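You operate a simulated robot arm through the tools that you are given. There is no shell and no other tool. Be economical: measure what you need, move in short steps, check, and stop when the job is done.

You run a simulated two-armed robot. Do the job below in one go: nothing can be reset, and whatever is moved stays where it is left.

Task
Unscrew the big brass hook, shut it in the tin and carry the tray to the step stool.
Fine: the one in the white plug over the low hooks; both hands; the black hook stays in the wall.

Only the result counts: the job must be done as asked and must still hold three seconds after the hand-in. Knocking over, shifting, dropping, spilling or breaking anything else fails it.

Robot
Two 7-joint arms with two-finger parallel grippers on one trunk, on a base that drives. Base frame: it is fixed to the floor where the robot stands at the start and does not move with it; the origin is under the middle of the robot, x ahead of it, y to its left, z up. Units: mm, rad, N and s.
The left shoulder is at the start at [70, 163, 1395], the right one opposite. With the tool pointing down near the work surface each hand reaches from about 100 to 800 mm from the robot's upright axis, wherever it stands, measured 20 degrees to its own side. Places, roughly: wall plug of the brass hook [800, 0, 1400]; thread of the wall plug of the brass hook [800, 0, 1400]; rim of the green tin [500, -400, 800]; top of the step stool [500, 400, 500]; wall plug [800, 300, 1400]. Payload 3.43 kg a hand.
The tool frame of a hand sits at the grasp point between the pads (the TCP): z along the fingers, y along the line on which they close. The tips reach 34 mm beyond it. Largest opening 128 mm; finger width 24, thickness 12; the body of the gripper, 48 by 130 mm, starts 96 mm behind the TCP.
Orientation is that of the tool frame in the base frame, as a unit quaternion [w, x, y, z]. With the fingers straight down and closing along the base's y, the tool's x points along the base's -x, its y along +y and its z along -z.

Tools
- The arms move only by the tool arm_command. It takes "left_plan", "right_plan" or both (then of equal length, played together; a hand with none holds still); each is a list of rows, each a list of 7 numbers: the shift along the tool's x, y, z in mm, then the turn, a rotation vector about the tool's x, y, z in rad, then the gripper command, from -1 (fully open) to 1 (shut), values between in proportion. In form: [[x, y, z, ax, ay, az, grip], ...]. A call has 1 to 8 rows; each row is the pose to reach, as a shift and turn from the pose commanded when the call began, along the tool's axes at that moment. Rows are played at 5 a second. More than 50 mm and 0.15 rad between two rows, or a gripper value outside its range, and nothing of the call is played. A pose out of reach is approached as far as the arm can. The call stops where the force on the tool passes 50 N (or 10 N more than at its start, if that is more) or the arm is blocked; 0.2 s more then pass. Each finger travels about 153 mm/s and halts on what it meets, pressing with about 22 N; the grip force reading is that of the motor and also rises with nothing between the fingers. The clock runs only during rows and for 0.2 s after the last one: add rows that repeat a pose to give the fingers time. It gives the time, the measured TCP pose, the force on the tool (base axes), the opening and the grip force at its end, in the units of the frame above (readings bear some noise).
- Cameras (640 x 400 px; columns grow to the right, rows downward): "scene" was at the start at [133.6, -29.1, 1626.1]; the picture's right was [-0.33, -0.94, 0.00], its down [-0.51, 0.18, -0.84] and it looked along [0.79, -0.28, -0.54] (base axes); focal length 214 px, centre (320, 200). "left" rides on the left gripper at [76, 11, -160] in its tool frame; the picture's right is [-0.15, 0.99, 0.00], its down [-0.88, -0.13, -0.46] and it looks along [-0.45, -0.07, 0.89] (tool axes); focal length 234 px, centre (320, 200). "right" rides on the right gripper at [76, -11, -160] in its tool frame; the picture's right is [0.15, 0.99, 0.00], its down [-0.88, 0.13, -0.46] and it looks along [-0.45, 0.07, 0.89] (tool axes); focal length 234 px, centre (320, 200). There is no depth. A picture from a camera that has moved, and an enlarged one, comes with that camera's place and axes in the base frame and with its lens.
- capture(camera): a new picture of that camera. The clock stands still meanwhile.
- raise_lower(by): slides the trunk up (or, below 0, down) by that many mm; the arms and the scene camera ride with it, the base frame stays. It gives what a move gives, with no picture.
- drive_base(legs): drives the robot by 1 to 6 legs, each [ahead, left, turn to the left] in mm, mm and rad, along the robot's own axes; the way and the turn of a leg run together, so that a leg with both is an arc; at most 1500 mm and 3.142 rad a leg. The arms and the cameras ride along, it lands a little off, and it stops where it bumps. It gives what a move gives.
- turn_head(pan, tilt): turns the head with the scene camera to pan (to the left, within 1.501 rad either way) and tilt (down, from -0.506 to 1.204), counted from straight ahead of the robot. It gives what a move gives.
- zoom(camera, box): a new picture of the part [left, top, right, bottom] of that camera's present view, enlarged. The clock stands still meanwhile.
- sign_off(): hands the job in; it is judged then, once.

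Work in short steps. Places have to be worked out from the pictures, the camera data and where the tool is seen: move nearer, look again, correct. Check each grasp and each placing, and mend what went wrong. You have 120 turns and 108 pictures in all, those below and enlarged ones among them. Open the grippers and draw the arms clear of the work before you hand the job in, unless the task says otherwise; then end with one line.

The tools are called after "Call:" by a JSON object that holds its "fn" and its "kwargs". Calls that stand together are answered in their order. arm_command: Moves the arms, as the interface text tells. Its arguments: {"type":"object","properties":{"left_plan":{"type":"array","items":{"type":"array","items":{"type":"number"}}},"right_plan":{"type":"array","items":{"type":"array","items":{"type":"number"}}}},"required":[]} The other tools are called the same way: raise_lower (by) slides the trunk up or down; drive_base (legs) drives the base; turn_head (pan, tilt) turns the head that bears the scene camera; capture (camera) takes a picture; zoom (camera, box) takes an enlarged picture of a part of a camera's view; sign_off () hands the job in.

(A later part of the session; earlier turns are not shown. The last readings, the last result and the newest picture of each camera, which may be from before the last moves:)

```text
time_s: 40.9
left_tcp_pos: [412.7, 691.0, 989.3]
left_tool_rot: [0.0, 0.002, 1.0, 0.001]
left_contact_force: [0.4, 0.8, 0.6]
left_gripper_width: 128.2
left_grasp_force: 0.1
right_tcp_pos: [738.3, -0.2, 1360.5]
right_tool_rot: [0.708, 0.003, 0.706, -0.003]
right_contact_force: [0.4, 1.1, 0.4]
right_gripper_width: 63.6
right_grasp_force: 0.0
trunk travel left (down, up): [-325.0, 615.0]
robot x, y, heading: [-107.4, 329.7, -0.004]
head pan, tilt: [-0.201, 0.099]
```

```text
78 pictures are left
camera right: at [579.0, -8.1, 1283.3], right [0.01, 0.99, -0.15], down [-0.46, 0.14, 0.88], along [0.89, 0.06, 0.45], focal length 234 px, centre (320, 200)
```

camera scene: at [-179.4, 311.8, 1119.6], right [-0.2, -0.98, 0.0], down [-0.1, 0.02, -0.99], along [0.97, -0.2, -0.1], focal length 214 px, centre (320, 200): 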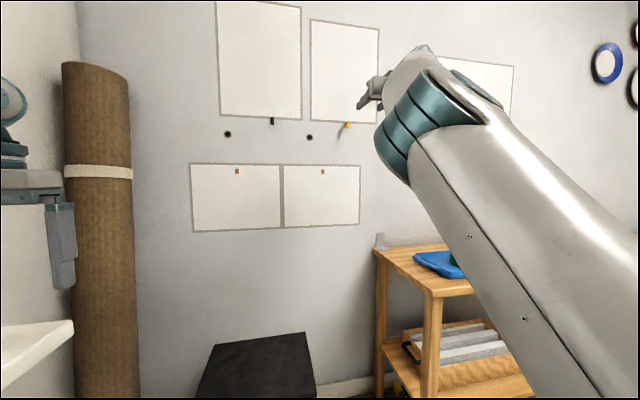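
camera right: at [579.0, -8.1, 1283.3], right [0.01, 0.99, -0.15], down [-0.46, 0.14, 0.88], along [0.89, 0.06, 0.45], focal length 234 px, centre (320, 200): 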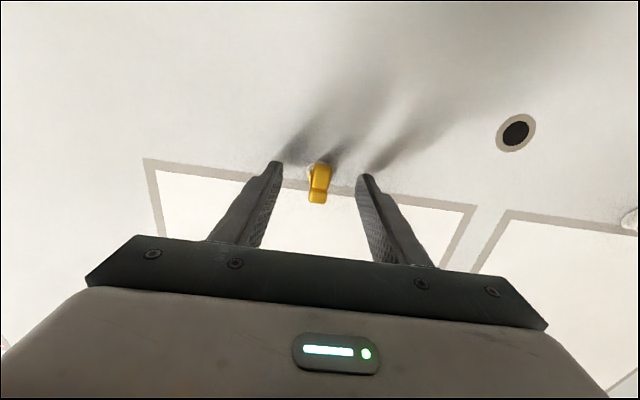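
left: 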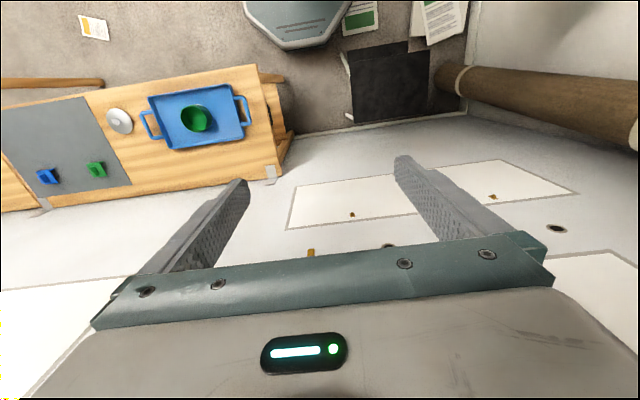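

Well placed. I close the fingers on the stem.

Call:
{"fn": "arm_command", "kwargs": {"right_plan": [[0, 0, 0, 0, 0, 0, 0.5], [0, 0, 0, 0, 0, 0, 1], [0, 0, 0, 0, 0, 0, 1]]}}

Call:
{"fn": "capture", "kwargs": {"camera": "right"}}

```text
time_s: 41.7
left_tcp_pos: [413.5, 691.8, 990.4]
left_tool_rot: [-0.001, 0.004, 1.0, 0.001]
left_contact_force: [-0.3, -0.1, 0.5]
left_gripper_width: 127.9
left_grasp_force: 0.0
right_tcp_pos: [736.6, 0.7, 1360.2]
right_tool_rot: [0.708, 0.004, 0.706, -0.004]
right_contact_force: [1.7, -3.4, 1.5]
right_gripper_width: 19.1
right_grasp_force: 45.1
trunk travel left (down, up): [-325.0, 615.0]
robot x, y, heading: [-107.6, 328.2, -0.002]
head pan, tilt: [-0.201, 0.099]
```

```text
77 pictures are left
camera right: at [579.0, -9.1, 1283.2], right [0.01, 0.99, -0.15], down [-0.46, 0.14, 0.88], along [0.89, 0.06, 0.45], focal length 234 px, centre (320, 200)
```

right: 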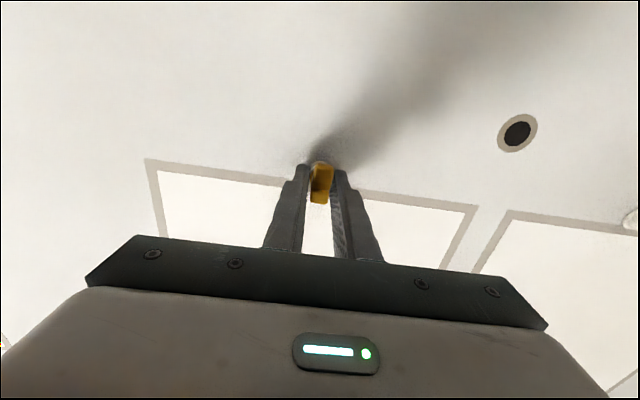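

Held at 19 mm. I start unscrewing anticlockwise (negative about the tool's z), with a small first test.

Call:
{"fn": "arm_command", "kwargs": {"right_plan": [[0, 0, 0, 0, 0, -0.13, 1], [0, 0, 0, 0, 0, -0.26, 1], [0, 0, 0, 0, 0, -0.39, 1], [0, 0, 0, 0, 0, -0.52, 1], [0, 0, 0, 0, 0, -0.52, 1]]}}

Call:
{"fn": "capture", "kwargs": {"camera": "right"}}

```text
time_s: 42.9
left_tcp_pos: [412.7, 692.3, 989.8]
left_tool_rot: [-0.001, 0.002, 1.0, 0.002]
left_contact_force: [-0.2, 0.9, -1.8]
left_gripper_width: 127.7
left_grasp_force: 0.0
right_tcp_pos: [736.3, 0.5, 1359.6]
right_tool_rot: [0.684, -0.179, 0.683, -0.186]
right_contact_force: [2.2, -5.2, 4.3]
right_gripper_width: 18.9
right_grasp_force: 44.7
trunk travel left (down, up): [-325.0, 615.0]
robot x, y, heading: [-109.7, 329.2, -0.007]
head pan, tilt: [-0.201, 0.099]
```

```text
76 pictures are left
camera right: at [578.6, -45.5, 1298.8], right [0.01, 0.78, -0.62], down [-0.45, 0.56, 0.7], along [0.89, 0.27, 0.36], focal length 234 px, centre (320, 200)
```

right: 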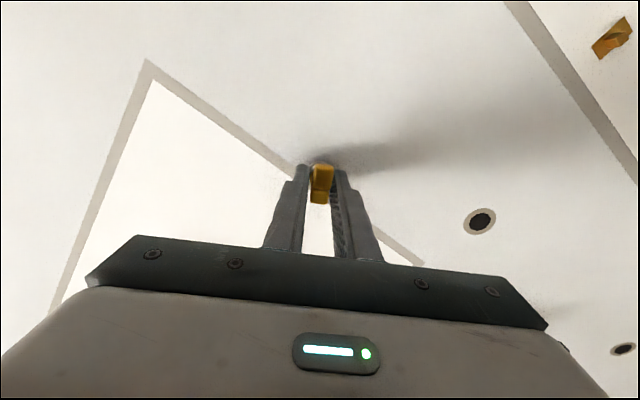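

The hook turned with the fingers, anticlockwise as seen from the robot. I go on.

Call:
{"fn": "arm_command", "kwargs": {"right_plan": [[0, 0, 0, 0, 0, -0.14, 1], [0, 0, 0, 0, 0, -0.28, 1], [0, 0, 0, 0, 0, -0.42, 1], [0, 0, 0, 0, 0, -0.56, 1], [0, 0, 0, 0, 0, -0.7, 1], [0, 0, 0, 0, 0, -0.84, 1], [0, 0, 0, 0, 0, -0.98, 1], [0, 0, 0, 0, 0, -1.05, 1]]}}

Call:
{"fn": "capture", "kwargs": {"camera": "right"}}

```text
time_s: 44.7
left_tcp_pos: [412.5, 690.4, 989.8]
left_tool_rot: [-0.001, 0.002, 1.0, 0.001]
left_contact_force: [-0.2, 0.1, -0.6]
left_gripper_width: 128.0
left_grasp_force: 0.1
right_tcp_pos: [737.0, 0.3, 1359.8]
right_tool_rot: [-0.499, 0.496, -0.502, 0.503]
right_contact_force: [-3.2, -6.3, -1.2]
right_gripper_width: 18.6
right_grasp_force: 44.8
trunk travel left (down, up): [-325.0, 615.0]
robot x, y, heading: [-111.8, 332.0, -0.006]
head pan, tilt: [-0.201, 0.099]
```

```text
75 pictures are left
camera right: at [578.1, -73.8, 1370.3], right [0.0, -0.15, -0.99], down [-0.45, 0.88, -0.13], along [0.89, 0.44, -0.06], focal length 234 px, centre (320, 200)
```

right: 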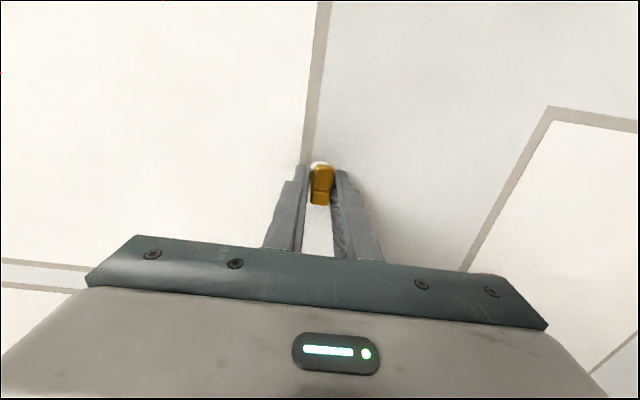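

A quarter turn done, hook still in step. I continue with a slight outward allowance.

Call:
{"fn": "arm_command", "kwargs": {"right_plan": [[0, 0, 0, 0, 0, -0.14, 1], [0, 0, -0.2, 0, 0, -0.28, 1], [0, 0, -0.3, 0, 0, -0.42, 1], [0, 0, -0.4, 0, 0, -0.56, 1], [0, 0, -0.5, 0, 0, -0.7, 1], [0, 0, -0.6, 0, 0, -0.84, 1], [0, 0, -0.7, 0, 0, -0.98, 1], [0, 0, -0.8, 0, 0, -1.12, 1]]}}

```text
time_s: 46.2
left_tcp_pos: [412.1, 693.5, 988.1]
left_tool_rot: [-0.001, 0.003, 1.0, 0.001]
left_contact_force: [0.1, 0.5, 0.9]
left_gripper_width: 128.0
left_grasp_force: 0.1
right_tcp_pos: [740.2, 4.7, 1353.5]
right_tool_rot: [-0.255, 0.661, -0.26, 0.656]
right_contact_force: [-8.9, 2.6, -16.2]
right_gripper_width: 22.7
right_grasp_force: 22.1
trunk travel left (down, up): [-325.0, 615.0]
robot x, y, heading: [-110.1, 330.7, -0.006]
head pan, tilt: [-0.201, 0.099]
stopped in row 7 (right hand): the force on the tool passed its limit (the readings are from after the stop); the commanded pose is now the measured one
```

Force limit at about 137° of turn, and the hand sagged a little. I look.

Call:
{"fn": "capture", "kwargs": {"camera": "right"}}

Call:
{"fn": "capture", "kwargs": {"camera": "scene"}}

```text
74 pictures are left
camera right: at [582.3, -38.1, 1418.0], right [-0.01, -0.83, -0.56], down [-0.46, 0.5, -0.73], along [0.89, 0.25, -0.39], focal length 234 px, centre (320, 200)
```

right: 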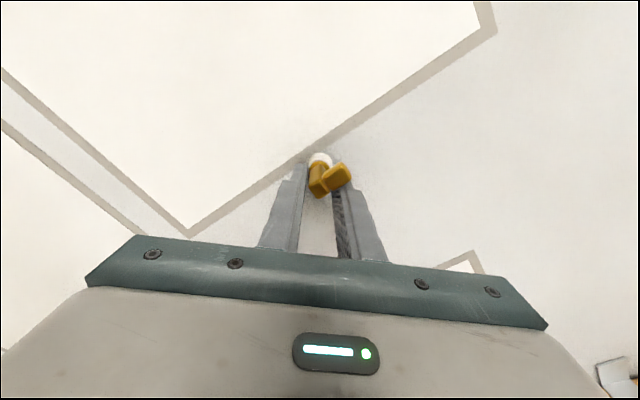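

```text
73 pictures are left
camera scene: at [29.2, 310.8, 1119.9], right [-0.2, -0.98, 0.0], down [-0.1, 0.02, -0.99], along [0.97, -0.2, -0.1], focal length 214 px, centre (320, 200)
```

scene: 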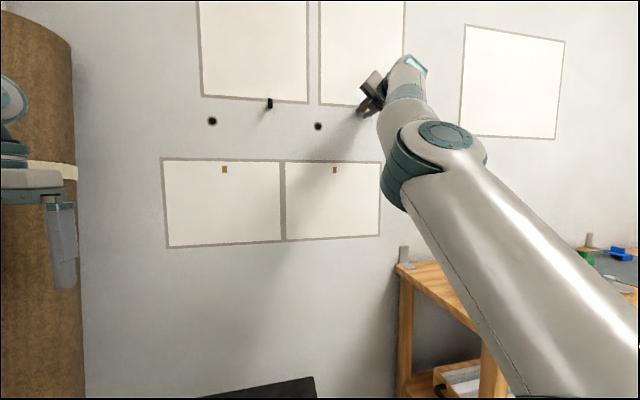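

The fingers slipped on the stem: the hook stays at about -95° while the wrist ran to its limit at -137°. I open, recentre and turn the hand back towards the equivalent angle at +85°.

Call:
{"fn": "arm_command", "kwargs": {"right_plan": [[0, 0, 0, 0, 0, 0, -1], [0, 0, 0, 0, 0, 0, -1], [4, 0, -2, 0, 0, 0, -1], [8, -1, -3, 0, 0, 0, -1], [8, -1, -3, 0, 0, 0.14, -1], [8, -1, -3, 0, 0, 0.28, -1], [8, -1, -3, 0, 0, 0.42, -1], [8, -1, -3, 0, 0, 0.56, -1]]}}

Call:
{"fn": "capture", "kwargs": {"camera": "right"}}

```text
time_s: 48.0
left_tcp_pos: [412.2, 693.3, 988.8]
left_tool_rot: [0.0, 0.003, 1.0, 0.001]
left_contact_force: [-0.2, 0.1, 0.4]
left_gripper_width: 128.1
left_grasp_force: 0.1
right_tcp_pos: [735.4, -0.0, 1362.9]
right_tool_rot: [-0.427, 0.562, -0.432, 0.561]
right_contact_force: [0.0, 0.6, 0.1]
right_gripper_width: 128.2
right_grasp_force: 0.1
trunk travel left (down, up): [-325.0, 615.0]
robot x, y, heading: [-107.4, 330.4, -0.007]
head pan, tilt: [-0.201, 0.099]
```

```text
72 pictures are left
camera right: at [577.2, -69.3, 1393.9], right [-0.01, -0.4, -0.92], down [-0.45, 0.82, -0.35], along [0.89, 0.41, -0.19], focal length 234 px, centre (320, 200)
```

right: 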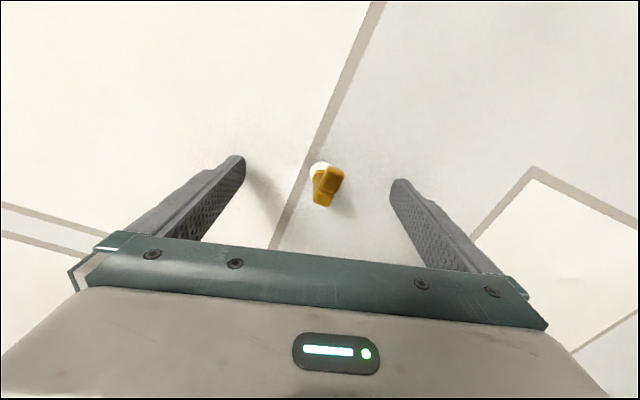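

I continue turning the hand back, to about +85°.

Call:
{"fn": "arm_command", "kwargs": {"right_plan": [[0, 0, 0, 0, 0, 0.14, -1], [0, 0, 0, 0, 0, 0.28, -1], [0, 0, 0, 0, 0, 0.42, -1], [0, 0, 0, 0, 0, 0.56, -1], [0, 0, 0, 0, 0, 0.7, -1], [0, 0, 0, 0, 0, 0.84, -1], [0, 0, 0, 0, 0, 0.98, -1], [0, 0, 0, 0, 0, 1.12, -1]]}}

Call:
{"fn": "arm_command", "kwargs": {"right_plan": [[0, 0, 0, 0, 0, 0.14, -1], [0, 0, 0, 0, 0, 0.28, -1], [0, 0, 0, 0, 0, 0.42, -1], [0, 0, 0, 0, 0, 0.56, -1], [0, 0, 0, 0, 0, 0.7, -1], [0, 0, 0, 0, 0, 0.84, -1], [0, 0, 0, 0, 0, 0.98, -1], [0, 0, 0, 0, 0, 1.12, -1]]}}

```text
time_s: 49.8
left_tcp_pos: [412.2, 692.1, 988.7]
left_tool_rot: [0.0, 0.003, 1.0, 0.001]
left_contact_force: [0.4, 0.7, 0.9]
left_gripper_width: 128.1
left_grasp_force: 0.1
right_tcp_pos: [735.5, -0.0, 1363.3]
right_tool_rot: [0.66, -0.247, 0.665, -0.249]
right_contact_force: [-0.2, -0.4, 0.2]
right_gripper_width: 128.2
right_grasp_force: 0.0
trunk travel left (down, up): [-325.0, 615.0]
robot x, y, heading: [-113.7, 331.4, -0.003]
head pan, tilt: [-0.201, 0.099]
```

```text
time_s: 51.6
left_tcp_pos: [412.0, 692.4, 988.5]
left_tool_rot: [0.0, 0.003, 1.0, 0.001]
left_contact_force: [-0.4, -0.7, 0.8]
left_gripper_width: 128.1
left_grasp_force: 0.1
right_tcp_pos: [736.1, -0.3, 1361.4]
right_tool_rot: [0.69, 0.144, 0.695, 0.14]
right_contact_force: [0.0, 0.5, -0.7]
right_gripper_width: 128.0
right_grasp_force: 0.0
trunk travel left (down, up): [-325.0, 615.0]
robot x, y, heading: [-113.4, 325.5, -0.004]
head pan, tilt: [-0.201, 0.099]
```

Now at +24°. One more turn of 61°, then I check the alignment.

Call:
{"fn": "arm_command", "kwargs": {"right_plan": [[0, 0, 0, 0, 0, 0.14, -1], [0, 0, 0, 0, 0, 0.28, -1], [0, 0, 0, 0, 0, 0.42, -1], [0, 0, 0, 0, 0, 0.56, -1], [0, 0, 0, 0, 0, 0.7, -1], [0, 0, 0, 0, 0, 0.84, -1], [0, 0, 0, 0, 0, 0.98, -1], [0, 0, 0, 0, 0, 1.07, -1]]}}

Call:
{"fn": "zoom", "kwargs": {"camera": "right", "box": [240, 125, 400, 225]}}

```text
time_s: 53.4
left_tcp_pos: [414.4, 693.1, 986.7]
left_tool_rot: [-0.003, 0.002, 1.0, 0.0]
left_contact_force: [1.0, 1.0, 0.3]
left_gripper_width: 127.9
left_grasp_force: 0.1
right_tcp_pos: [699.7, -5.2, 1270.9]
right_tool_rot: [0.539, 0.461, 0.518, 0.478]
right_contact_force: [0.3, 0.1, 0.1]
right_gripper_width: 128.0
right_grasp_force: 0.1
right hand out of reach, approached as far as the arm can: row 1, 2, 3, 4, 5, 6, 7, 8
trunk travel left (down, up): [-325.0, 615.0]
robot x, y, heading: [-109.5, 328.8, -0.006]
head pan, tilt: [-0.201, 0.099]
```

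```text
4.00 times, centred on (320, 175) of right
camera zoom: at [541.5, 70.1, 1244.2], right [-0.04, 0.26, 0.96], down [-0.47, -0.86, 0.22], along [0.88, -0.44, 0.15], focal length 937 px, centre (320, 300)
```

zoom: 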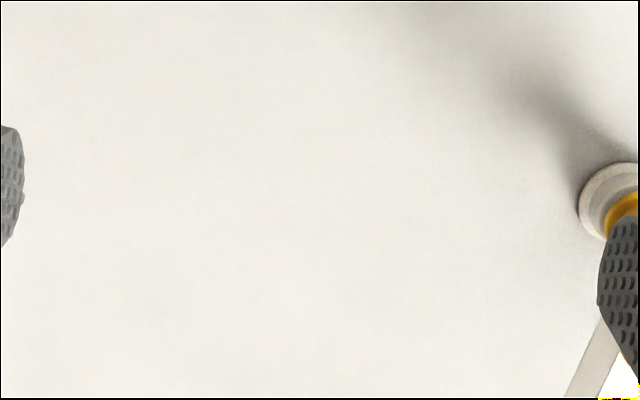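

Beyond about +25° the arm can't hold the position and it moved below the hook, without touching. I back the base off to look for a posture with more wrist range.

Call:
{"fn": "drive_base", "kwargs": {"legs": [[-200, 0, 0]]}}

Call:
{"fn": "capture", "kwargs": {"camera": "scene"}}

Call:
{"fn": "zoom", "kwargs": {"camera": "scene", "box": [305, 60, 425, 135]}}

```text
time_s: 55.0
left_tcp_pos: [213.6, 692.4, 989.7]
left_tool_rot: [0.0, 0.003, 1.0, 0.001]
left_contact_force: [-0.1, 0.7, 0.2]
left_gripper_width: 127.9
left_grasp_force: 0.0
right_tcp_pos: [493.2, -7.2, 1275.6]
right_tool_rot: [0.54, 0.461, 0.516, 0.48]
right_contact_force: [-0.9, -0.5, 0.8]
right_gripper_width: 127.9
right_grasp_force: 0.1
trunk travel left (down, up): [-325.0, 615.0]
robot x, y, heading: [-308.6, 330.3, -0.008]
head pan, tilt: [-0.201, 0.099]
```

```text
70 pictures are left
camera scene: at [-170.2, 312.1, 1119.8], right [-0.21, -0.98, 0.0], down [-0.1, 0.02, -1.0], along [0.97, -0.2, -0.1], focal length 214 px, centre (320, 200)
```

scene: 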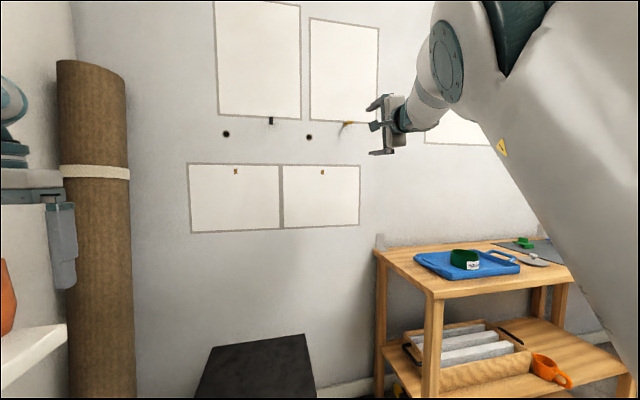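

```text
5.33 times, centred on (365, 98) of scene
camera zoom: at [-170.2, 312.1, 1119.8], right [-0.21, -0.98, 0.0], down [-0.1, 0.02, -1.0], along [0.97, -0.2, -0.1], focal length 1144 px, centre (80, 747)
```

zoom: 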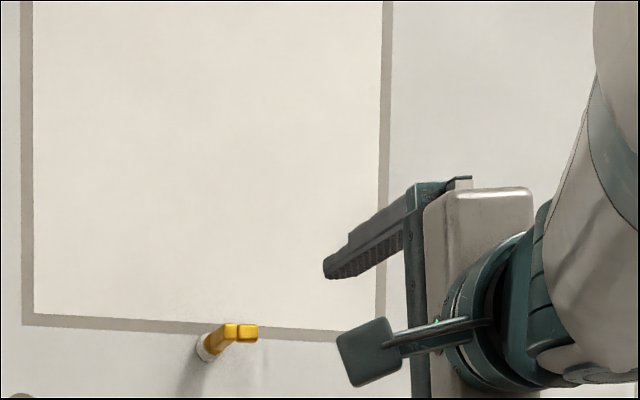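

The arm has settled in a new, better-bent configuration, and the hook's lip now points level to the right (exactly a quarter turn done). I try levelling at z=1360 with the fingers closing vertically.

Call:
{"fn": "arm_command", "kwargs": {"right_plan": [[-1, 21, 1, 0.01, 0, 0.03, -1], [-2, 42, 2, 0.02, 0, 0.06, -1], [-3, 64, 3, 0.03, 0, 0.09, -1], [-4, 85, 4, 0.043, 0, 0.115, -1], [-4, 85, 4, 0.043, 0, 0.115, -1]]}}

Call:
{"fn": "capture", "kwargs": {"camera": "scene"}}

```text
time_s: 56.2
left_tcp_pos: [215.7, 692.8, 988.3]
left_tool_rot: [-0.001, 0.004, 1.0, 0.001]
left_contact_force: [0.3, 0.8, 0.2]
left_gripper_width: 128.3
left_grasp_force: 0.0
right_tcp_pos: [462.4, -6.8, 1277.9]
right_tool_rot: [0.521, 0.484, 0.489, 0.506]
right_contact_force: [-0.3, 0.0, 0.3]
right_gripper_width: 128.0
right_grasp_force: 0.1
right hand out of reach, approached as far as the arm can: row 1, 2, 3, 4, 5
trunk travel left (down, up): [-325.0, 615.0]
robot x, y, heading: [-308.7, 329.8, -0.009]
head pan, tilt: [-0.201, 0.099]
```

```text
68 pictures are left
camera scene: at [-169.1, 312.2, 1119.6], right [-0.21, -0.98, 0.0], down [-0.1, 0.02, -0.99], along [0.97, -0.2, -0.1], focal length 214 px, centre (320, 200)
```

scene: 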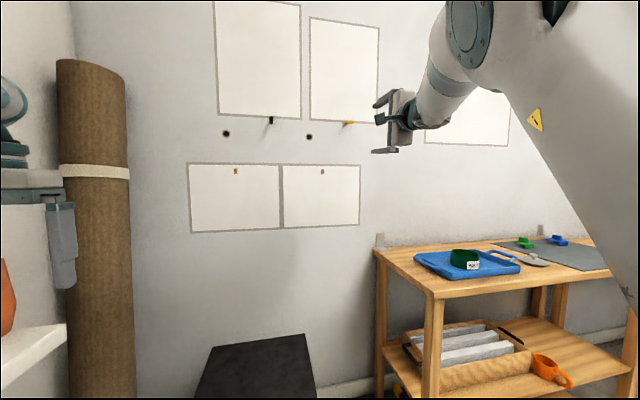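

In this configuration the hand can't go higher relative to the shoulder, so I raise the trunk by 82 instead and then fine-correct the level.

Call:
{"fn": "raise_lower", "kwargs": {"by": 82}}

```text
time_s: 57.3
left_tcp_pos: [214.5, 692.8, 1070.1]
left_tool_rot: [-0.001, 0.004, 1.0, 0.001]
left_contact_force: [0.0, 0.9, -0.4]
left_gripper_width: 127.9
left_grasp_force: 0.0
right_tcp_pos: [462.5, -7.2, 1358.0]
right_tool_rot: [0.521, 0.483, 0.489, 0.506]
right_contact_force: [0.5, -0.4, -0.1]
right_gripper_width: 128.2
right_grasp_force: 0.1
trunk travel left (down, up): [-407.0, 533.0]
robot x, y, heading: [-307.6, 327.8, -0.002]
head pan, tilt: [-0.201, 0.099]
```

Call:
{"fn": "arm_command", "kwargs": {"right_plan": [[0, 0, 10, 0.02, 0.003, 0.01, -1], [0, -1, 20, 0.04, 0.006, 0.02, -1], [0, -2, 30, 0.055, 0.008, 0.021, -1], [0, -2, 30, 0.055, 0.008, 0.021, -1]]}}

```text
time_s: 58.3
left_tcp_pos: [213.2, 693.3, 1070.8]
left_tool_rot: [-0.001, 0.003, 1.0, 0.0]
left_contact_force: [0.0, 0.8, -0.4]
left_gripper_width: 128.1
left_grasp_force: 0.0
right_tcp_pos: [480.8, -10.3, 1328.2]
right_tool_rot: [0.507, 0.494, 0.496, 0.503]
right_contact_force: [-0.6, 0.4, 0.6]
right_gripper_width: 128.2
right_grasp_force: 0.0
right hand out of reach, approached as far as the arm can: row 1, 2, 3, 4
trunk travel left (down, up): [-407.0, 533.0]
robot x, y, heading: [-304.2, 330.3, -0.009]
head pan, tilt: [-0.201, 0.099]
```

Nearly level and at the edge of reach; I raise the trunk 70 more and bring the hand down and nearer, then test the roll.

Call:
{"fn": "raise_lower", "kwargs": {"by": 80}}

Call:
{"fn": "arm_command", "kwargs": {"right_plan": [[2, -12, -10, 0.003, 0, 0, -1], [4, -24, -20, 0.006, 0, 0, -1], [6, -36, -30, 0.01, 0, 0, -1], [8, -48, -30, 0.01, 0, 0, -1], [8, -48, -30, 0.01, 0, 0, -1]]}}

```text
time_s: 59.5
left_tcp_pos: [214.4, 692.5, 1151.9]
left_tool_rot: [-0.001, 0.003, 1.0, 0.001]
left_contact_force: [0.2, 0.2, -1.0]
left_gripper_width: 128.1
left_grasp_force: 0.0
right_tcp_pos: [482.1, -9.3, 1409.5]
right_tool_rot: [0.507, 0.495, 0.496, 0.502]
right_contact_force: [0.4, -0.5, -0.9]
right_gripper_width: 128.3
right_grasp_force: 0.1
trunk travel left (down, up): [-487.0, 453.0]
robot x, y, heading: [-307.0, 328.8, -0.005]
head pan, tilt: [-0.201, 0.099]
```

```text
time_s: 60.7
left_tcp_pos: [214.5, 693.5, 1151.2]
left_tool_rot: [-0.001, 0.003, 1.0, 0.001]
left_contact_force: [0.3, -0.3, 0.2]
left_gripper_width: 127.8
left_grasp_force: 0.2
right_tcp_pos: [451.9, -1.9, 1359.3]
right_tool_rot: [0.504, 0.496, 0.498, 0.501]
right_contact_force: [1.4, 0.1, -0.2]
right_gripper_width: 128.0
right_grasp_force: 0.1
trunk travel left (down, up): [-487.0, 453.0]
robot x, y, heading: [-306.2, 331.9, -0.004]
head pan, tilt: [-0.201, 0.099]
```

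Reached at roll +90. I test the range in free air by turning negative.

Call:
{"fn": "arm_command", "kwargs": {"right_plan": [[0, 0, 0, 0, 0, -0.14, -1], [0, 0, 0, 0, 0, -0.28, -1], [0, 0, 0, 0, 0, -0.42, -1], [0, 0, 0, 0, 0, -0.56, -1], [0, 0, 0, 0, 0, -0.7, -1], [0, 0, 0, 0, 0, -0.84, -1], [0, 0, 0, 0, 0, -0.98, -1], [0, 0, 0, 0, 0, -1.12, -1]]}}

Call:
{"fn": "arm_command", "kwargs": {"right_plan": [[0, 0, 0, 0, 0, -0.14, -1], [0, 0, 0, 0, 0, -0.28, -1], [0, 0, 0, 0, 0, -0.42, -1], [0, 0, 0, 0, 0, -0.56, -1], [0, 0, 0, 0, 0, -0.7, -1], [0, 0, 0, 0, 0, -0.84, -1], [0, 0, 0, 0, 0, -0.98, -1], [0, 0, 0, 0, 0, -1.12, -1]]}}

Call:
{"fn": "arm_command", "kwargs": {"right_plan": [[0, 0, 0, 0, 0, -0.14, -1], [0, 0, 0, 0, 0, -0.28, -1], [0, 0, 0, 0, 0, -0.42, -1], [0, 0, 0, 0, 0, -0.56, -1], [0, 0, 0, 0, 0, -0.7, -1], [0, 0, 0, 0, 0, -0.84, -1], [0, 0, 0, 0, 0, -0.98, -1], [0, 0, 0, 0, 0, -1.12, -1]]}}

```text
time_s: 62.5
left_tcp_pos: [214.9, 693.1, 1151.3]
left_tool_rot: [-0.001, 0.004, 1.0, 0.001]
left_contact_force: [-0.4, 0.0, -0.4]
left_gripper_width: 127.8
left_grasp_force: 0.1
right_tcp_pos: [442.6, -59.2, 1361.0]
right_tool_rot: [0.695, 0.195, 0.671, 0.171]
right_contact_force: [0.4, -0.1, -0.3]
right_gripper_width: 128.1
right_grasp_force: 0.1
trunk travel left (down, up): [-487.0, 453.0]
robot x, y, heading: [-309.1, 327.6, -0.009]
head pan, tilt: [-0.201, 0.099]
```

```text
time_s: 64.3
left_tcp_pos: [214.7, 693.4, 1150.7]
left_tool_rot: [0.0, 0.004, 1.0, 0.0]
left_contact_force: [0.3, -1.2, -0.5]
left_gripper_width: 128.1
left_grasp_force: 0.0
right_tcp_pos: [443.1, -62.3, 1356.8]
right_tool_rot: [0.677, -0.19, 0.674, -0.226]
right_contact_force: [-1.2, 0.0, -0.3]
right_gripper_width: 128.1
right_grasp_force: 0.1
trunk travel left (down, up): [-487.0, 453.0]
robot x, y, heading: [-307.9, 329.9, -0.007]
head pan, tilt: [-0.201, 0.099]
```

```text
time_s: 66.1
left_tcp_pos: [213.8, 694.0, 1150.5]
left_tool_rot: [-0.001, 0.004, 1.0, 0.001]
left_contact_force: [-0.1, 0.5, -0.9]
left_gripper_width: 127.9
left_grasp_force: 0.1
right_tcp_pos: [445.9, -62.6, 1354.6]
right_tool_rot: [-0.452, 0.52, -0.473, 0.55]
right_contact_force: [0.0, -0.3, -0.4]
right_gripper_width: 128.1
right_grasp_force: 0.0
trunk travel left (down, up): [-487.0, 453.0]
robot x, y, heading: [-310.6, 332.0, -0.005]
head pan, tilt: [-0.201, 0.099]
```

The position jumped 60 mm sideways during the first turn but the roll passed through freely afterwards. I test further negative.

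Call:
{"fn": "arm_command", "kwargs": {"right_plan": [[0, 0, 0, 0, 0, -0.14, -1], [0, 0, 0, 0, 0, -0.28, -1], [0, 0, 0, 0, 0, -0.42, -1], [0, 0, 0, 0, 0, -0.56, -1], [0, 0, 0, 0, 0, -0.7, -1], [0, 0, 0, 0, 0, -0.84, -1], [0, 0, 0, 0, 0, -0.98, -1], [0, 0, 0, 0, 0, -1.12, -1]]}}

Call:
{"fn": "capture", "kwargs": {"camera": "scene"}}

```text
time_s: 67.9
left_tcp_pos: [214.5, 693.0, 1151.8]
left_tool_rot: [-0.001, 0.003, 1.0, 0.001]
left_contact_force: [0.1, 0.9, 0.1]
left_gripper_width: 127.9
left_grasp_force: 0.0
right_tcp_pos: [447.1, -62.6, 1351.8]
right_tool_rot: [-0.09, 0.693, -0.125, 0.705]
right_contact_force: [1.0, 0.0, -0.1]
right_gripper_width: 128.0
right_grasp_force: 0.0
trunk travel left (down, up): [-487.0, 453.0]
robot x, y, heading: [-309.1, 332.0, -0.005]
head pan, tilt: [-0.201, 0.099]
```

```text
67 pictures are left
camera scene: at [-169.3, 312.1, 1281.7], right [-0.21, -0.98, 0.0], down [-0.1, 0.02, -0.99], along [0.97, -0.2, -0.1], focal length 214 px, centre (320, 200)
```

scene: 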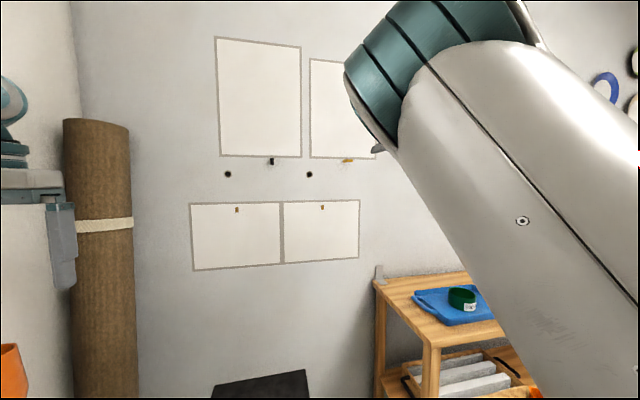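

The roll goes freely to -160° in this posture. I test further, as the hook is at -90 and can be gripped there.

Call:
{"fn": "arm_command", "kwargs": {"right_plan": [[0, 0, 0, 0, 0, -0.14, -1], [0, 0, 0, 0, 0, -0.28, -1], [0, 0, 0, 0, 0, -0.42, -1], [0, 0, 0, 0, 0, -0.56, -1], [0, 0, 0, 0, 0, -0.7, -1], [0, 0, 0, 0, 0, -0.84, -1], [0, 0, 0, 0, 0, -0.98, -1], [0, 0, 0, 0, 0, -1.12, -1]]}}

```text
time_s: 69.7
left_tcp_pos: [215.5, 693.1, 1151.2]
left_tool_rot: [-0.001, 0.003, 1.0, 0.001]
left_contact_force: [0.2, 0.3, 0.1]
left_gripper_width: 128.1
left_grasp_force: 0.0
right_tcp_pos: [446.5, -63.5, 1350.8]
right_tool_rot: [0.297, 0.653, 0.261, 0.646]
right_contact_force: [0.5, 0.0, -0.4]
right_gripper_width: 128.2
right_grasp_force: 0.0
trunk travel left (down, up): [-487.0, 453.0]
robot x, y, heading: [-307.9, 332.0, -0.009]
head pan, tilt: [-0.201, 0.099]
```

Still fine at -226°. One more probe to about -274°.

Call:
{"fn": "arm_command", "kwargs": {"right_plan": [[0, 0, 0, 0, 0, -0.14, -1], [0, 0, 0, 0, 0, -0.28, -1], [0, 0, 0, 0, 0, -0.42, -1], [0, 0, 0, 0, 0, -0.56, -1], [0, 0, 0, 0, 0, -0.7, -1], [0, 0, 0, 0, 0, -0.82, -1]]}}

```text
time_s: 71.1
left_tcp_pos: [216.3, 694.8, 1150.6]
left_tool_rot: [-0.001, 0.005, 1.0, 0.001]
left_contact_force: [0.8, 0.4, 0.5]
left_gripper_width: 128.2
left_grasp_force: 0.1
right_tcp_pos: [474.0, -83.7, 1380.3]
right_tool_rot: [0.533, 0.488, 0.508, 0.468]
right_contact_force: [-0.7, 0.3, 0.4]
right_gripper_width: 128.0
right_grasp_force: 0.0
right hand out of reach, approached as far as the arm can: row 4, 5, 6
trunk travel left (down, up): [-487.0, 453.0]
robot x, y, heading: [-307.3, 331.6, -0.006]
head pan, tilt: [-0.201, 0.099]
```

The range is about +30° to -250°, enough for half-turn regrips. I return to -90°.

Call:
{"fn": "arm_command", "kwargs": {"right_plan": [[0, 0, 0, 0, 0, 0.14, -1], [0, 0, 0, 0, 0, 0.28, -1], [0, 0, 0, 0, 0, 0.42, -1], [0, 0, 0, 0, 0, 0.56, -1], [0, 0, 0, 0, 0, 0.7, -1], [0, 0, 0, 0, 0, 0.84, -1], [0, 0, 0, 0, 0, 0.98, -1], [0, 0, 0, 0, 0, 1.12, -1]]}}

Call:
{"fn": "arm_command", "kwargs": {"right_plan": [[0, 0, 0, 0, 0, 0.14, -1], [0, 0, 0, 0, 0, 0.28, -1], [0, 0, 0, 0, 0, 0.42, -1], [0, 0, 0, 0, 0, 0.56, -1], [0, 0, 0, 0, 0, 0.7, -1], [0, 0, 0, 0, 0, 0.84, -1], [0, 0, 0, 0, 0, 0.98, -1], [0, 0, 0, 0, 0, 1.12, -1]]}}

Call:
{"fn": "arm_command", "kwargs": {"right_plan": [[0, 0, 0, 0, 0, 0.14, -1], [0, 0, 0, 0, 0, 0.28, -1], [0, 0, 0, 0, 0, 0.42, -1], [0, 0, 0, 0, 0, 0.56, -1], [0, 0, 0, 0, 0, 0.7, -1], [0, 0, 0, 0, 0, 0.8, -1]]}}

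```text
time_s: 72.9
left_tcp_pos: [215.9, 693.7, 1151.2]
left_tool_rot: [-0.001, 0.004, 1.0, 0.001]
left_contact_force: [0.1, 0.3, -0.1]
left_gripper_width: 128.1
left_grasp_force: 0.0
right_tcp_pos: [477.2, -85.8, 1374.0]
right_tool_rot: [0.208, 0.687, 0.172, 0.675]
right_contact_force: [0.5, 0.6, 0.3]
right_gripper_width: 128.2
right_grasp_force: 0.0
trunk travel left (down, up): [-487.0, 453.0]
robot x, y, heading: [-308.6, 329.1, -0.007]
head pan, tilt: [-0.201, 0.099]
```

```text
time_s: 74.7
left_tcp_pos: [215.1, 693.5, 1151.1]
left_tool_rot: [0.0, 0.004, 1.0, 0.001]
left_contact_force: [0.2, -0.5, 0.6]
left_gripper_width: 127.9
left_grasp_force: 0.0
right_tcp_pos: [476.4, -85.7, 1371.7]
right_tool_rot: [-0.185, 0.674, -0.219, 0.681]
right_contact_force: [0.0, -0.4, -0.1]
right_gripper_width: 127.8
right_grasp_force: 0.1
trunk travel left (down, up): [-487.0, 453.0]
robot x, y, heading: [-307.0, 333.1, -0.003]
head pan, tilt: [-0.201, 0.099]
```

```text
time_s: 76.1
left_tcp_pos: [214.8, 692.9, 1150.6]
left_tool_rot: [-0.001, 0.003, 1.0, 0.001]
left_contact_force: [0.3, -0.1, 0.5]
left_gripper_width: 128.0
left_grasp_force: 0.0
right_tcp_pos: [474.7, -86.4, 1375.0]
right_tool_rot: [-0.435, 0.533, -0.464, 0.558]
right_contact_force: [-0.5, 0.7, -0.3]
right_gripper_width: 127.8
right_grasp_force: 0.0
trunk travel left (down, up): [-487.0, 453.0]
robot x, y, heading: [-309.9, 332.7, -0.01]
head pan, tilt: [-0.201, 0.099]
```

This posture is good relative to the robot, so I move the robot rather than the hand: base left by 86 and trunk down 15, then straighten the yaw and roll.

Call:
{"fn": "drive_base", "kwargs": {"legs": [[0, 86, 0]]}}

Call:
{"fn": "raise_lower", "kwargs": {"by": -14}}

Call:
{"fn": "arm_command", "kwargs": {"right_plan": [[0, 0, 0, 0, -0.027, 0.096, -1], [0, 0, 0, 0, -0.054, 0.192, -1], [0, 0, 0, 0, -0.054, 0.192, -1]]}}

Call:
{"fn": "capture", "kwargs": {"camera": "right"}}

```text
time_s: 77.2
left_tcp_pos: [212.9, 780.4, 1151.2]
left_tool_rot: [-0.001, 0.004, 1.0, 0.001]
left_contact_force: [0.1, 1.0, 0.2]
left_gripper_width: 127.9
left_grasp_force: 0.0
right_tcp_pos: [475.9, 0.4, 1376.8]
right_tool_rot: [-0.435, 0.534, -0.464, 0.557]
right_contact_force: [0.1, 0.3, 0.0]
right_gripper_width: 127.9
right_grasp_force: 0.0
trunk travel left (down, up): [-487.0, 453.0]
robot x, y, heading: [-305.4, 416.4, -0.005]
head pan, tilt: [-0.201, 0.099]
```

```text
time_s: 77.8
left_tcp_pos: [214.2, 780.1, 1136.8]
left_tool_rot: [-0.002, 0.004, 1.0, 0.001]
left_contact_force: [0.6, -0.6, 0.4]
left_gripper_width: 128.2
left_grasp_force: 0.1
right_tcp_pos: [475.8, -3.3, 1360.8]
right_tool_rot: [-0.434, 0.533, -0.465, 0.558]
right_contact_force: [-0.2, -0.2, -0.1]
right_gripper_width: 127.8
right_grasp_force: 0.1
trunk travel left (down, up): [-473.0, 467.0]
robot x, y, heading: [-304.3, 415.5, -0.004]
head pan, tilt: [-0.201, 0.099]
```

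```text
time_s: 78.6
left_tcp_pos: [214.3, 779.3, 1138.2]
left_tool_rot: [-0.001, 0.004, 1.0, 0.001]
left_contact_force: [-0.1, -0.6, -0.8]
left_gripper_width: 128.0
left_grasp_force: 0.2
right_tcp_pos: [476.2, 1.9, 1363.2]
right_tool_rot: [-0.499, 0.502, -0.5, 0.499]
right_contact_force: [0.2, 0.2, 0.3]
right_gripper_width: 128.2
right_grasp_force: 0.0
trunk travel left (down, up): [-473.0, 467.0]
robot x, y, heading: [-305.7, 416.6, -0.003]
head pan, tilt: [-0.201, 0.099]
```

```text
66 pictures are left
camera right: at [317.6, -74.7, 1374.6], right [0.0, -0.15, -0.99], down [-0.46, 0.88, -0.13], along [0.89, 0.45, -0.07], focal length 234 px, centre (320, 200)
```

right: 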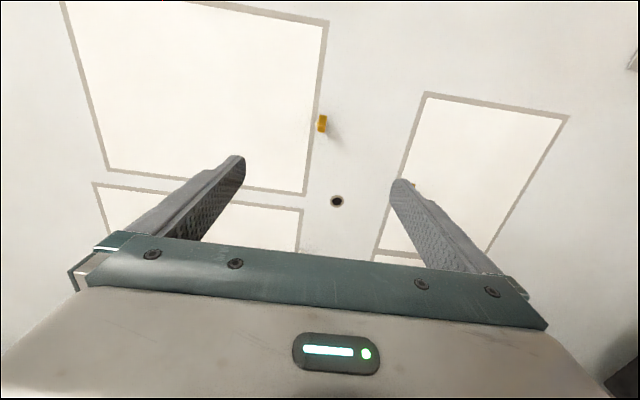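

Perfectly level with roll -90 at [476, 2, 1363]. I drive ahead 200 and check.

Call:
{"fn": "drive_base", "kwargs": {"legs": [[200, 0, 0]]}}

Call:
{"fn": "capture", "kwargs": {"camera": "right"}}

Call:
{"fn": "capture", "kwargs": {"camera": "scene"}}

```text
time_s: 79.9
left_tcp_pos: [280.4, 769.5, 1161.1]
left_tool_rot: [0.019, 0.003, 1.0, 0.02]
left_contact_force: [1.2, 0.2, -0.3]
left_gripper_width: 127.9
left_grasp_force: 0.1
right_tcp_pos: [578.6, 11.2, 1369.6]
right_tool_rot: [0.519, -0.502, 0.49, -0.488]
right_contact_force: [-0.1, 0.3, -0.4]
right_gripper_width: 128.1
right_grasp_force: 0.1
trunk travel left (down, up): [-473.0, 467.0]
robot x, y, heading: [-200.6, 418.8, 0.038]
head pan, tilt: [-0.201, 0.099]
stopped in leg 1: the robot was blocked; the commanded pose is now the measured one
```

```text
65 pictures are left
camera right: at [424.5, -72.4, 1376.8], right [0.02, -0.13, -0.99], down [-0.49, 0.86, -0.12], along [0.87, 0.49, -0.05], focal length 234 px, centre (320, 200)
```

right: 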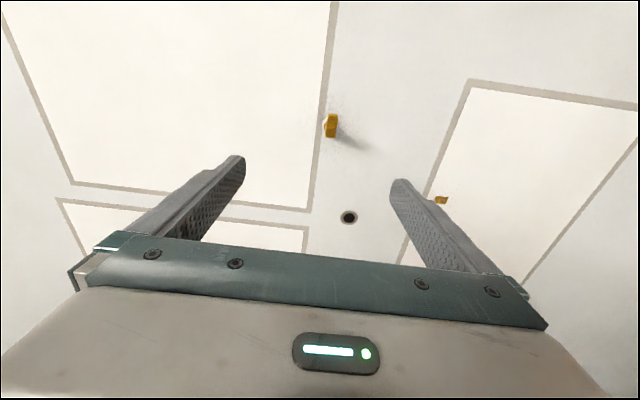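

```text
64 pictures are left
camera scene: at [-80.1, 382.5, 1270.3], right [-0.16, -0.99, -0.02], down [-0.08, 0.03, -1.0], along [0.98, -0.16, -0.09], focal length 214 px, centre (320, 200)
```

scene: 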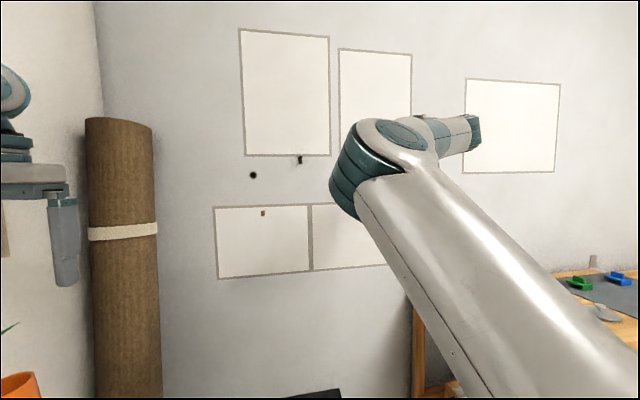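

The base bumped something and tipped slightly. I back away 60 and look down at the floor.

Call:
{"fn": "drive_base", "kwargs": {"legs": [[-60, 0, 0]]}}

Call:
{"fn": "turn_head", "kwargs": {"pan": 0.5, "tilt": 1.1}}

Call:
{"fn": "capture", "kwargs": {"camera": "scene"}}

```text
time_s: 80.9
left_tcp_pos: [249.3, 788.8, 1139.7]
left_tool_rot: [0.003, -0.002, 1.0, 0.007]
left_contact_force: [-0.2, 0.2, -0.2]
left_gripper_width: 128.0
left_grasp_force: 0.0
right_tcp_pos: [543.5, 24.7, 1360.3]
right_tool_rot: [-0.509, 0.509, -0.493, 0.489]
right_contact_force: [0.8, -0.5, -0.5]
right_gripper_width: 128.1
right_grasp_force: 0.0
trunk travel left (down, up): [-473.0, 467.0]
robot x, y, heading: [-256.5, 416.5, 0.028]
head pan, tilt: [-0.201, 0.099]
```

```text
time_s: 82.2
left_tcp_pos: [248.4, 790.2, 1141.5]
left_tool_rot: [0.004, -0.002, 1.0, 0.007]
left_contact_force: [0.1, -0.7, -1.0]
left_gripper_width: 128.1
left_grasp_force: 0.0
right_tcp_pos: [543.4, 27.4, 1362.1]
right_tool_rot: [-0.508, 0.51, -0.493, 0.489]
right_contact_force: [0.8, -0.8, -0.2]
right_gripper_width: 128.0
right_grasp_force: 0.1
trunk travel left (down, up): [-473.0, 467.0]
robot x, y, heading: [-255.2, 414.8, 0.028]
head pan, tilt: [0.499, 1.1]
```

```text
63 pictures are left
camera scene: at [-151.7, 449.6, 1182.9], right [0.51, -0.86, 0.0], down [-0.77, -0.45, -0.45], along [0.39, 0.23, -0.89], focal length 214 px, centre (320, 200)
```

scene: 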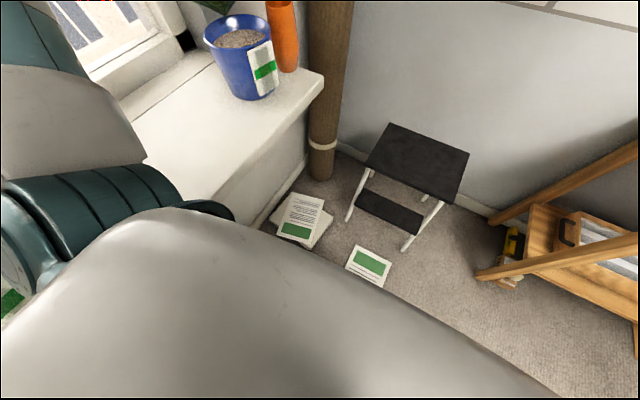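

The left arm's elbow side apparently met the window corner (nothing has fallen). I bring the left hand in by 220 and look again on that side.

Call:
{"fn": "arm_command", "kwargs": {"left_plan": [[-8, -37, 0, 0, 0, 0, -1], [-16, -74, 0, 0, 0, 0, -1], [-24, -111, 0, 0, 0, 0, -1], [-32, -148, 0, 0, 0, 0, -1], [-40, -185, 0, 0, 0, 0, -1], [-50, -222, 0, 0, 0, 0, -1]]}}

Call:
{"fn": "turn_head", "kwargs": {"pan": 1.2, "tilt": 0.4}}

Call:
{"fn": "capture", "kwargs": {"camera": "scene"}}

```text
time_s: 83.6
left_tcp_pos: [298.8, 568.3, 1137.6]
left_tool_rot: [0.002, -0.001, 1.0, 0.007]
left_contact_force: [0.3, -0.1, -0.2]
left_gripper_width: 127.8
left_grasp_force: 0.1
right_tcp_pos: [543.2, 23.8, 1361.5]
right_tool_rot: [-0.508, 0.51, -0.493, 0.489]
right_contact_force: [-0.3, -0.4, -0.2]
right_gripper_width: 128.4
right_grasp_force: 0.1
trunk travel left (down, up): [-473.0, 467.0]
robot x, y, heading: [-251.3, 413.8, 0.03]
head pan, tilt: [0.499, 1.1]
```

```text
time_s: 84.6
left_tcp_pos: [297.3, 569.5, 1138.8]
left_tool_rot: [0.003, -0.002, 1.0, 0.007]
left_contact_force: [0.6, 0.2, 0.3]
left_gripper_width: 128.2
left_grasp_force: 0.1
right_tcp_pos: [542.9, 26.4, 1360.9]
right_tool_rot: [-0.508, 0.509, -0.492, 0.49]
right_contact_force: [-0.5, -0.2, -1.2]
right_gripper_width: 128.1
right_grasp_force: 0.1
trunk travel left (down, up): [-473.0, 467.0]
robot x, y, heading: [-253.3, 416.4, 0.035]
head pan, tilt: [1.201, 0.4]
```

```text
62 pictures are left
camera scene: at [-175.4, 505.0, 1239.7], right [0.94, -0.33, 0.0], down [-0.13, -0.37, -0.92], along [0.31, 0.87, -0.39], focal length 214 px, centre (320, 200)
```

scene: 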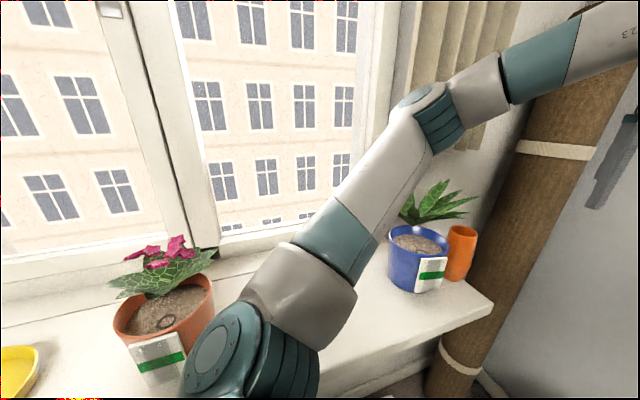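

Plants and pots stand unharmed. I bring the left hand in another 120 so that its elbow clears the sill while driving ahead.

Call:
{"fn": "arm_command", "kwargs": {"left_plan": [[0, -40, 0, 0, 0, 0, -1], [0, -80, 0, 0, 0, 0, -1], [0, -120, 0, 0, 0, 0, -1]]}}

Call:
{"fn": "capture", "kwargs": {"camera": "scene"}}

```text
time_s: 85.4
left_tcp_pos: [299.5, 445.6, 1136.6]
left_tool_rot: [0.003, -0.003, 1.0, 0.009]
left_contact_force: [-0.3, -0.3, -0.6]
left_gripper_width: 128.2
left_grasp_force: 0.1
right_tcp_pos: [543.3, 24.5, 1361.1]
right_tool_rot: [0.509, -0.509, 0.494, -0.488]
right_contact_force: [0.1, -0.8, -0.6]
right_gripper_width: 128.3
right_grasp_force: 0.1
trunk travel left (down, up): [-473.0, 467.0]
robot x, y, heading: [-257.3, 412.9, 0.03]
head pan, tilt: [1.201, 0.4]
```

```text
61 pictures are left
camera scene: at [-175.3, 503.2, 1239.9], right [0.94, -0.33, 0.0], down [-0.13, -0.37, -0.92], along [0.31, 0.87, -0.39], focal length 214 px, centre (320, 200)
```

scene: 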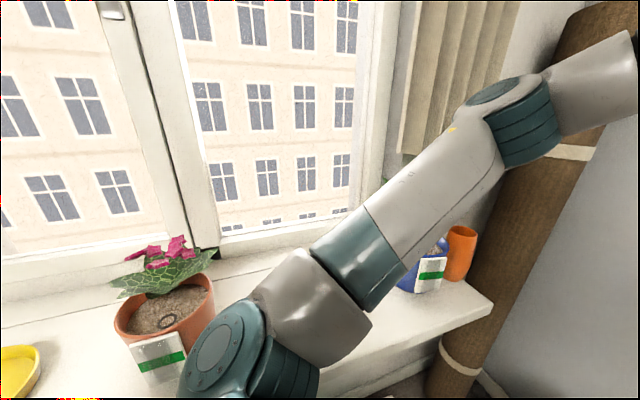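

I straighten the heading and drive ahead 80 as a check.

Call:
{"fn": "drive_base", "kwargs": {"legs": [[0, 0, -0.031], [80, 0, 0]]}}

```text
time_s: 86.9
left_tcp_pos: [382.5, 429.4, 1135.6]
left_tool_rot: [0.002, 0.014, 1.0, 0.008]
left_contact_force: [-0.1, 0.3, -0.2]
left_gripper_width: 128.0
left_grasp_force: 0.1
right_tcp_pos: [612.5, 0.1, 1361.4]
right_tool_rot: [0.5, -0.501, 0.501, -0.498]
right_contact_force: [1.2, 0.6, 0.0]
right_gripper_width: 128.2
right_grasp_force: 0.1
trunk travel left (down, up): [-473.0, 467.0]
robot x, y, heading: [-174.1, 413.8, 0.005]
head pan, tilt: [1.201, 0.4]
```

Clear this time. Another 85 ahead, then a look.

Call:
{"fn": "drive_base", "kwargs": {"legs": [[85, 0, 0]]}}

Call:
{"fn": "capture", "kwargs": {"camera": "right"}}

```text
time_s: 88.0
left_tcp_pos: [465.8, 428.8, 1135.2]
left_tool_rot: [0.003, 0.015, 1.0, 0.007]
left_contact_force: [0.4, 0.2, 0.5]
left_gripper_width: 127.9
left_grasp_force: 0.1
right_tcp_pos: [697.1, 0.3, 1361.1]
right_tool_rot: [-0.499, 0.501, -0.501, 0.499]
right_contact_force: [-0.2, -0.4, -0.3]
right_gripper_width: 127.8
right_grasp_force: 0.1
trunk travel left (down, up): [-473.0, 467.0]
robot x, y, heading: [-91.5, 412.1, -0.003]
head pan, tilt: [1.201, 0.4]
```

```text
60 pictures are left
camera right: at [539.1, -76.1, 1372.8], right [-0.01, -0.15, -0.99], down [-0.46, 0.88, -0.13], along [0.89, 0.45, -0.07], focal length 234 px, centre (320, 200)
```

right: 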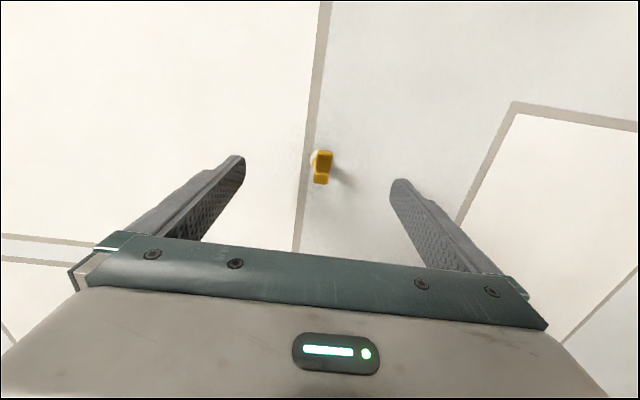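

Aligned. I drive the last 40 mm.

Call:
{"fn": "drive_base", "kwargs": {"legs": [[40, 0, 0]]}}

Call:
{"fn": "zoom", "kwargs": {"camera": "right", "box": [220, 130, 420, 255]}}

```text
time_s: 88.8
left_tcp_pos: [506.0, 429.1, 1136.3]
left_tool_rot: [0.003, 0.014, 1.0, 0.006]
left_contact_force: [0.2, 0.4, 0.4]
left_gripper_width: 127.9
left_grasp_force: 0.0
right_tcp_pos: [736.2, -1.2, 1361.9]
right_tool_rot: [-0.499, 0.502, -0.501, 0.498]
right_contact_force: [0.5, -0.7, 0.3]
right_gripper_width: 128.1
right_grasp_force: 0.0
trunk travel left (down, up): [-473.0, 467.0]
robot x, y, heading: [-51.4, 414.3, -0.004]
head pan, tilt: [1.201, 0.4]
```

```text
3.20 times, centred on (320, 192) of right
camera zoom: at [578.6, -76.2, 1372.9], right [-0.01, -0.14, -0.99], down [-0.46, 0.88, -0.13], along [0.89, 0.45, -0.07], focal length 749 px, centre (320, 224)
```

zoom: 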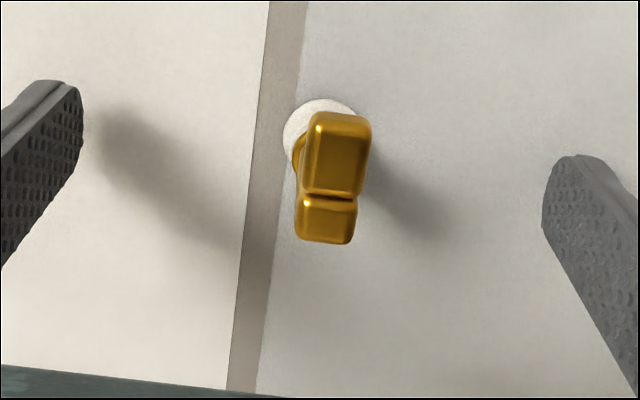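

Well centred. I close and begin turning.

Call:
{"fn": "arm_command", "kwargs": {"right_plan": [[0, 0, 0, 0, 0, 0, 0.5], [0, 0, 0, 0, 0, 0, 1], [0, 0, 0, 0, 0, 0, 1], [0, 0, 0, 0, 0, -0.13, 1], [0, 0, 0, 0, 0, -0.26, 1], [0, 0, -0.2, 0, 0, -0.39, 1], [0, 0, -0.3, 0, 0, -0.52, 1], [0, 0, -0.4, 0, 0, -0.65, 1]]}}

Call:
{"fn": "capture", "kwargs": {"camera": "right"}}

```text
time_s: 90.6
left_tcp_pos: [505.8, 428.8, 1136.8]
left_tool_rot: [0.004, 0.015, 1.0, 0.008]
left_contact_force: [-0.6, 1.1, 0.2]
left_gripper_width: 127.9
left_grasp_force: 0.0
right_tcp_pos: [736.6, -1.4, 1361.5]
right_tool_rot: [-0.314, 0.635, -0.316, 0.632]
right_contact_force: [-2.6, -2.5, -4.2]
right_gripper_width: 16.7
right_grasp_force: 22.7
trunk travel left (down, up): [-473.0, 467.0]
robot x, y, heading: [-50.3, 408.5, 0.0]
head pan, tilt: [1.201, 0.4]
```

```text
58 pictures are left
camera right: at [578.4, -54.9, 1416.7], right [0.0, -0.72, -0.7], down [-0.46, 0.62, -0.63], along [0.89, 0.32, -0.33], focal length 234 px, centre (320, 200)
```

right: 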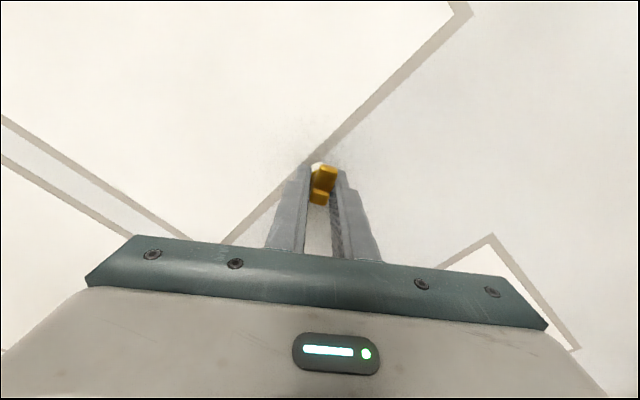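

Call:
{"fn": "zoom", "kwargs": {"camera": "right", "box": [270, 145, 370, 207]}}

```text
6.40 times, centred on (320, 176) of right
camera zoom: at [578.4, -54.9, 1416.7], right [0.0, -0.72, -0.7], down [-0.46, 0.62, -0.63], along [0.89, 0.32, -0.33], focal length 1499 px, centre (320, 354)
```

zoom: 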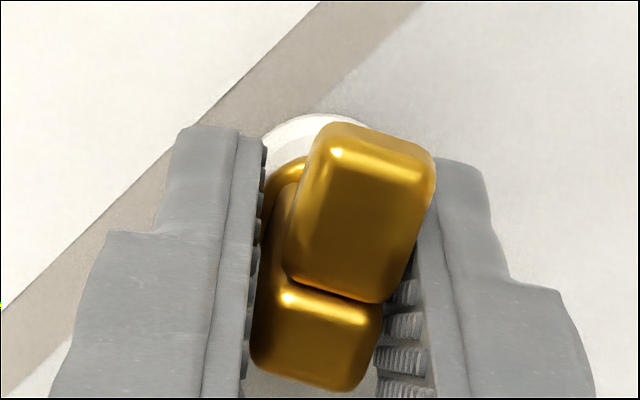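

The hook lags only about 8° behind the fingers. I continue to about -170° and check the lag.

Call:
{"fn": "arm_command", "kwargs": {"right_plan": [[0, 0, -0.1, 0, 0, -0.13, 1], [0, 0, -0.2, 0, 0, -0.26, 1], [0, 0, -0.3, 0, 0, -0.39, 1], [0, 0, -0.4, 0, 0, -0.52, 1], [0, 0, -0.5, 0, 0, -0.65, 1], [0, 0, -0.6, 0, 0, -0.75, 1]]}}

Call:
{"fn": "zoom", "kwargs": {"camera": "right", "box": [270, 145, 370, 207]}}

```text
time_s: 92.0
left_tcp_pos: [506.1, 428.3, 1136.2]
left_tool_rot: [0.003, 0.015, 1.0, 0.007]
left_contact_force: [1.4, -0.9, 0.7]
left_gripper_width: 128.2
left_grasp_force: 0.1
right_tcp_pos: [735.2, 0.3, 1361.7]
right_tool_rot: [-0.061, 0.706, -0.059, 0.703]
right_contact_force: [0.0, -1.1, -2.9]
right_gripper_width: 16.7
right_grasp_force: 22.0
trunk travel left (down, up): [-473.0, 467.0]
robot x, y, heading: [-50.4, 416.1, 0.0]
head pan, tilt: [1.201, 0.4]
```

```text
6.40 times, centred on (320, 176) of right
camera zoom: at [577.6, -1.9, 1438.8], right [0.0, -1.0, -0.02], down [-0.46, 0.02, -0.89], along [0.89, 0.01, -0.46], focal length 1499 px, centre (320, 354)
```

zoom: 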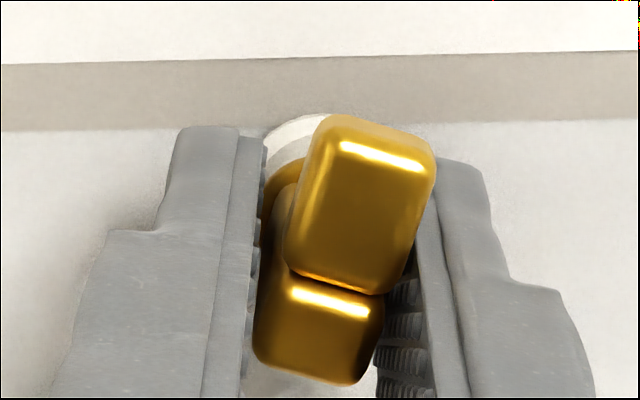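

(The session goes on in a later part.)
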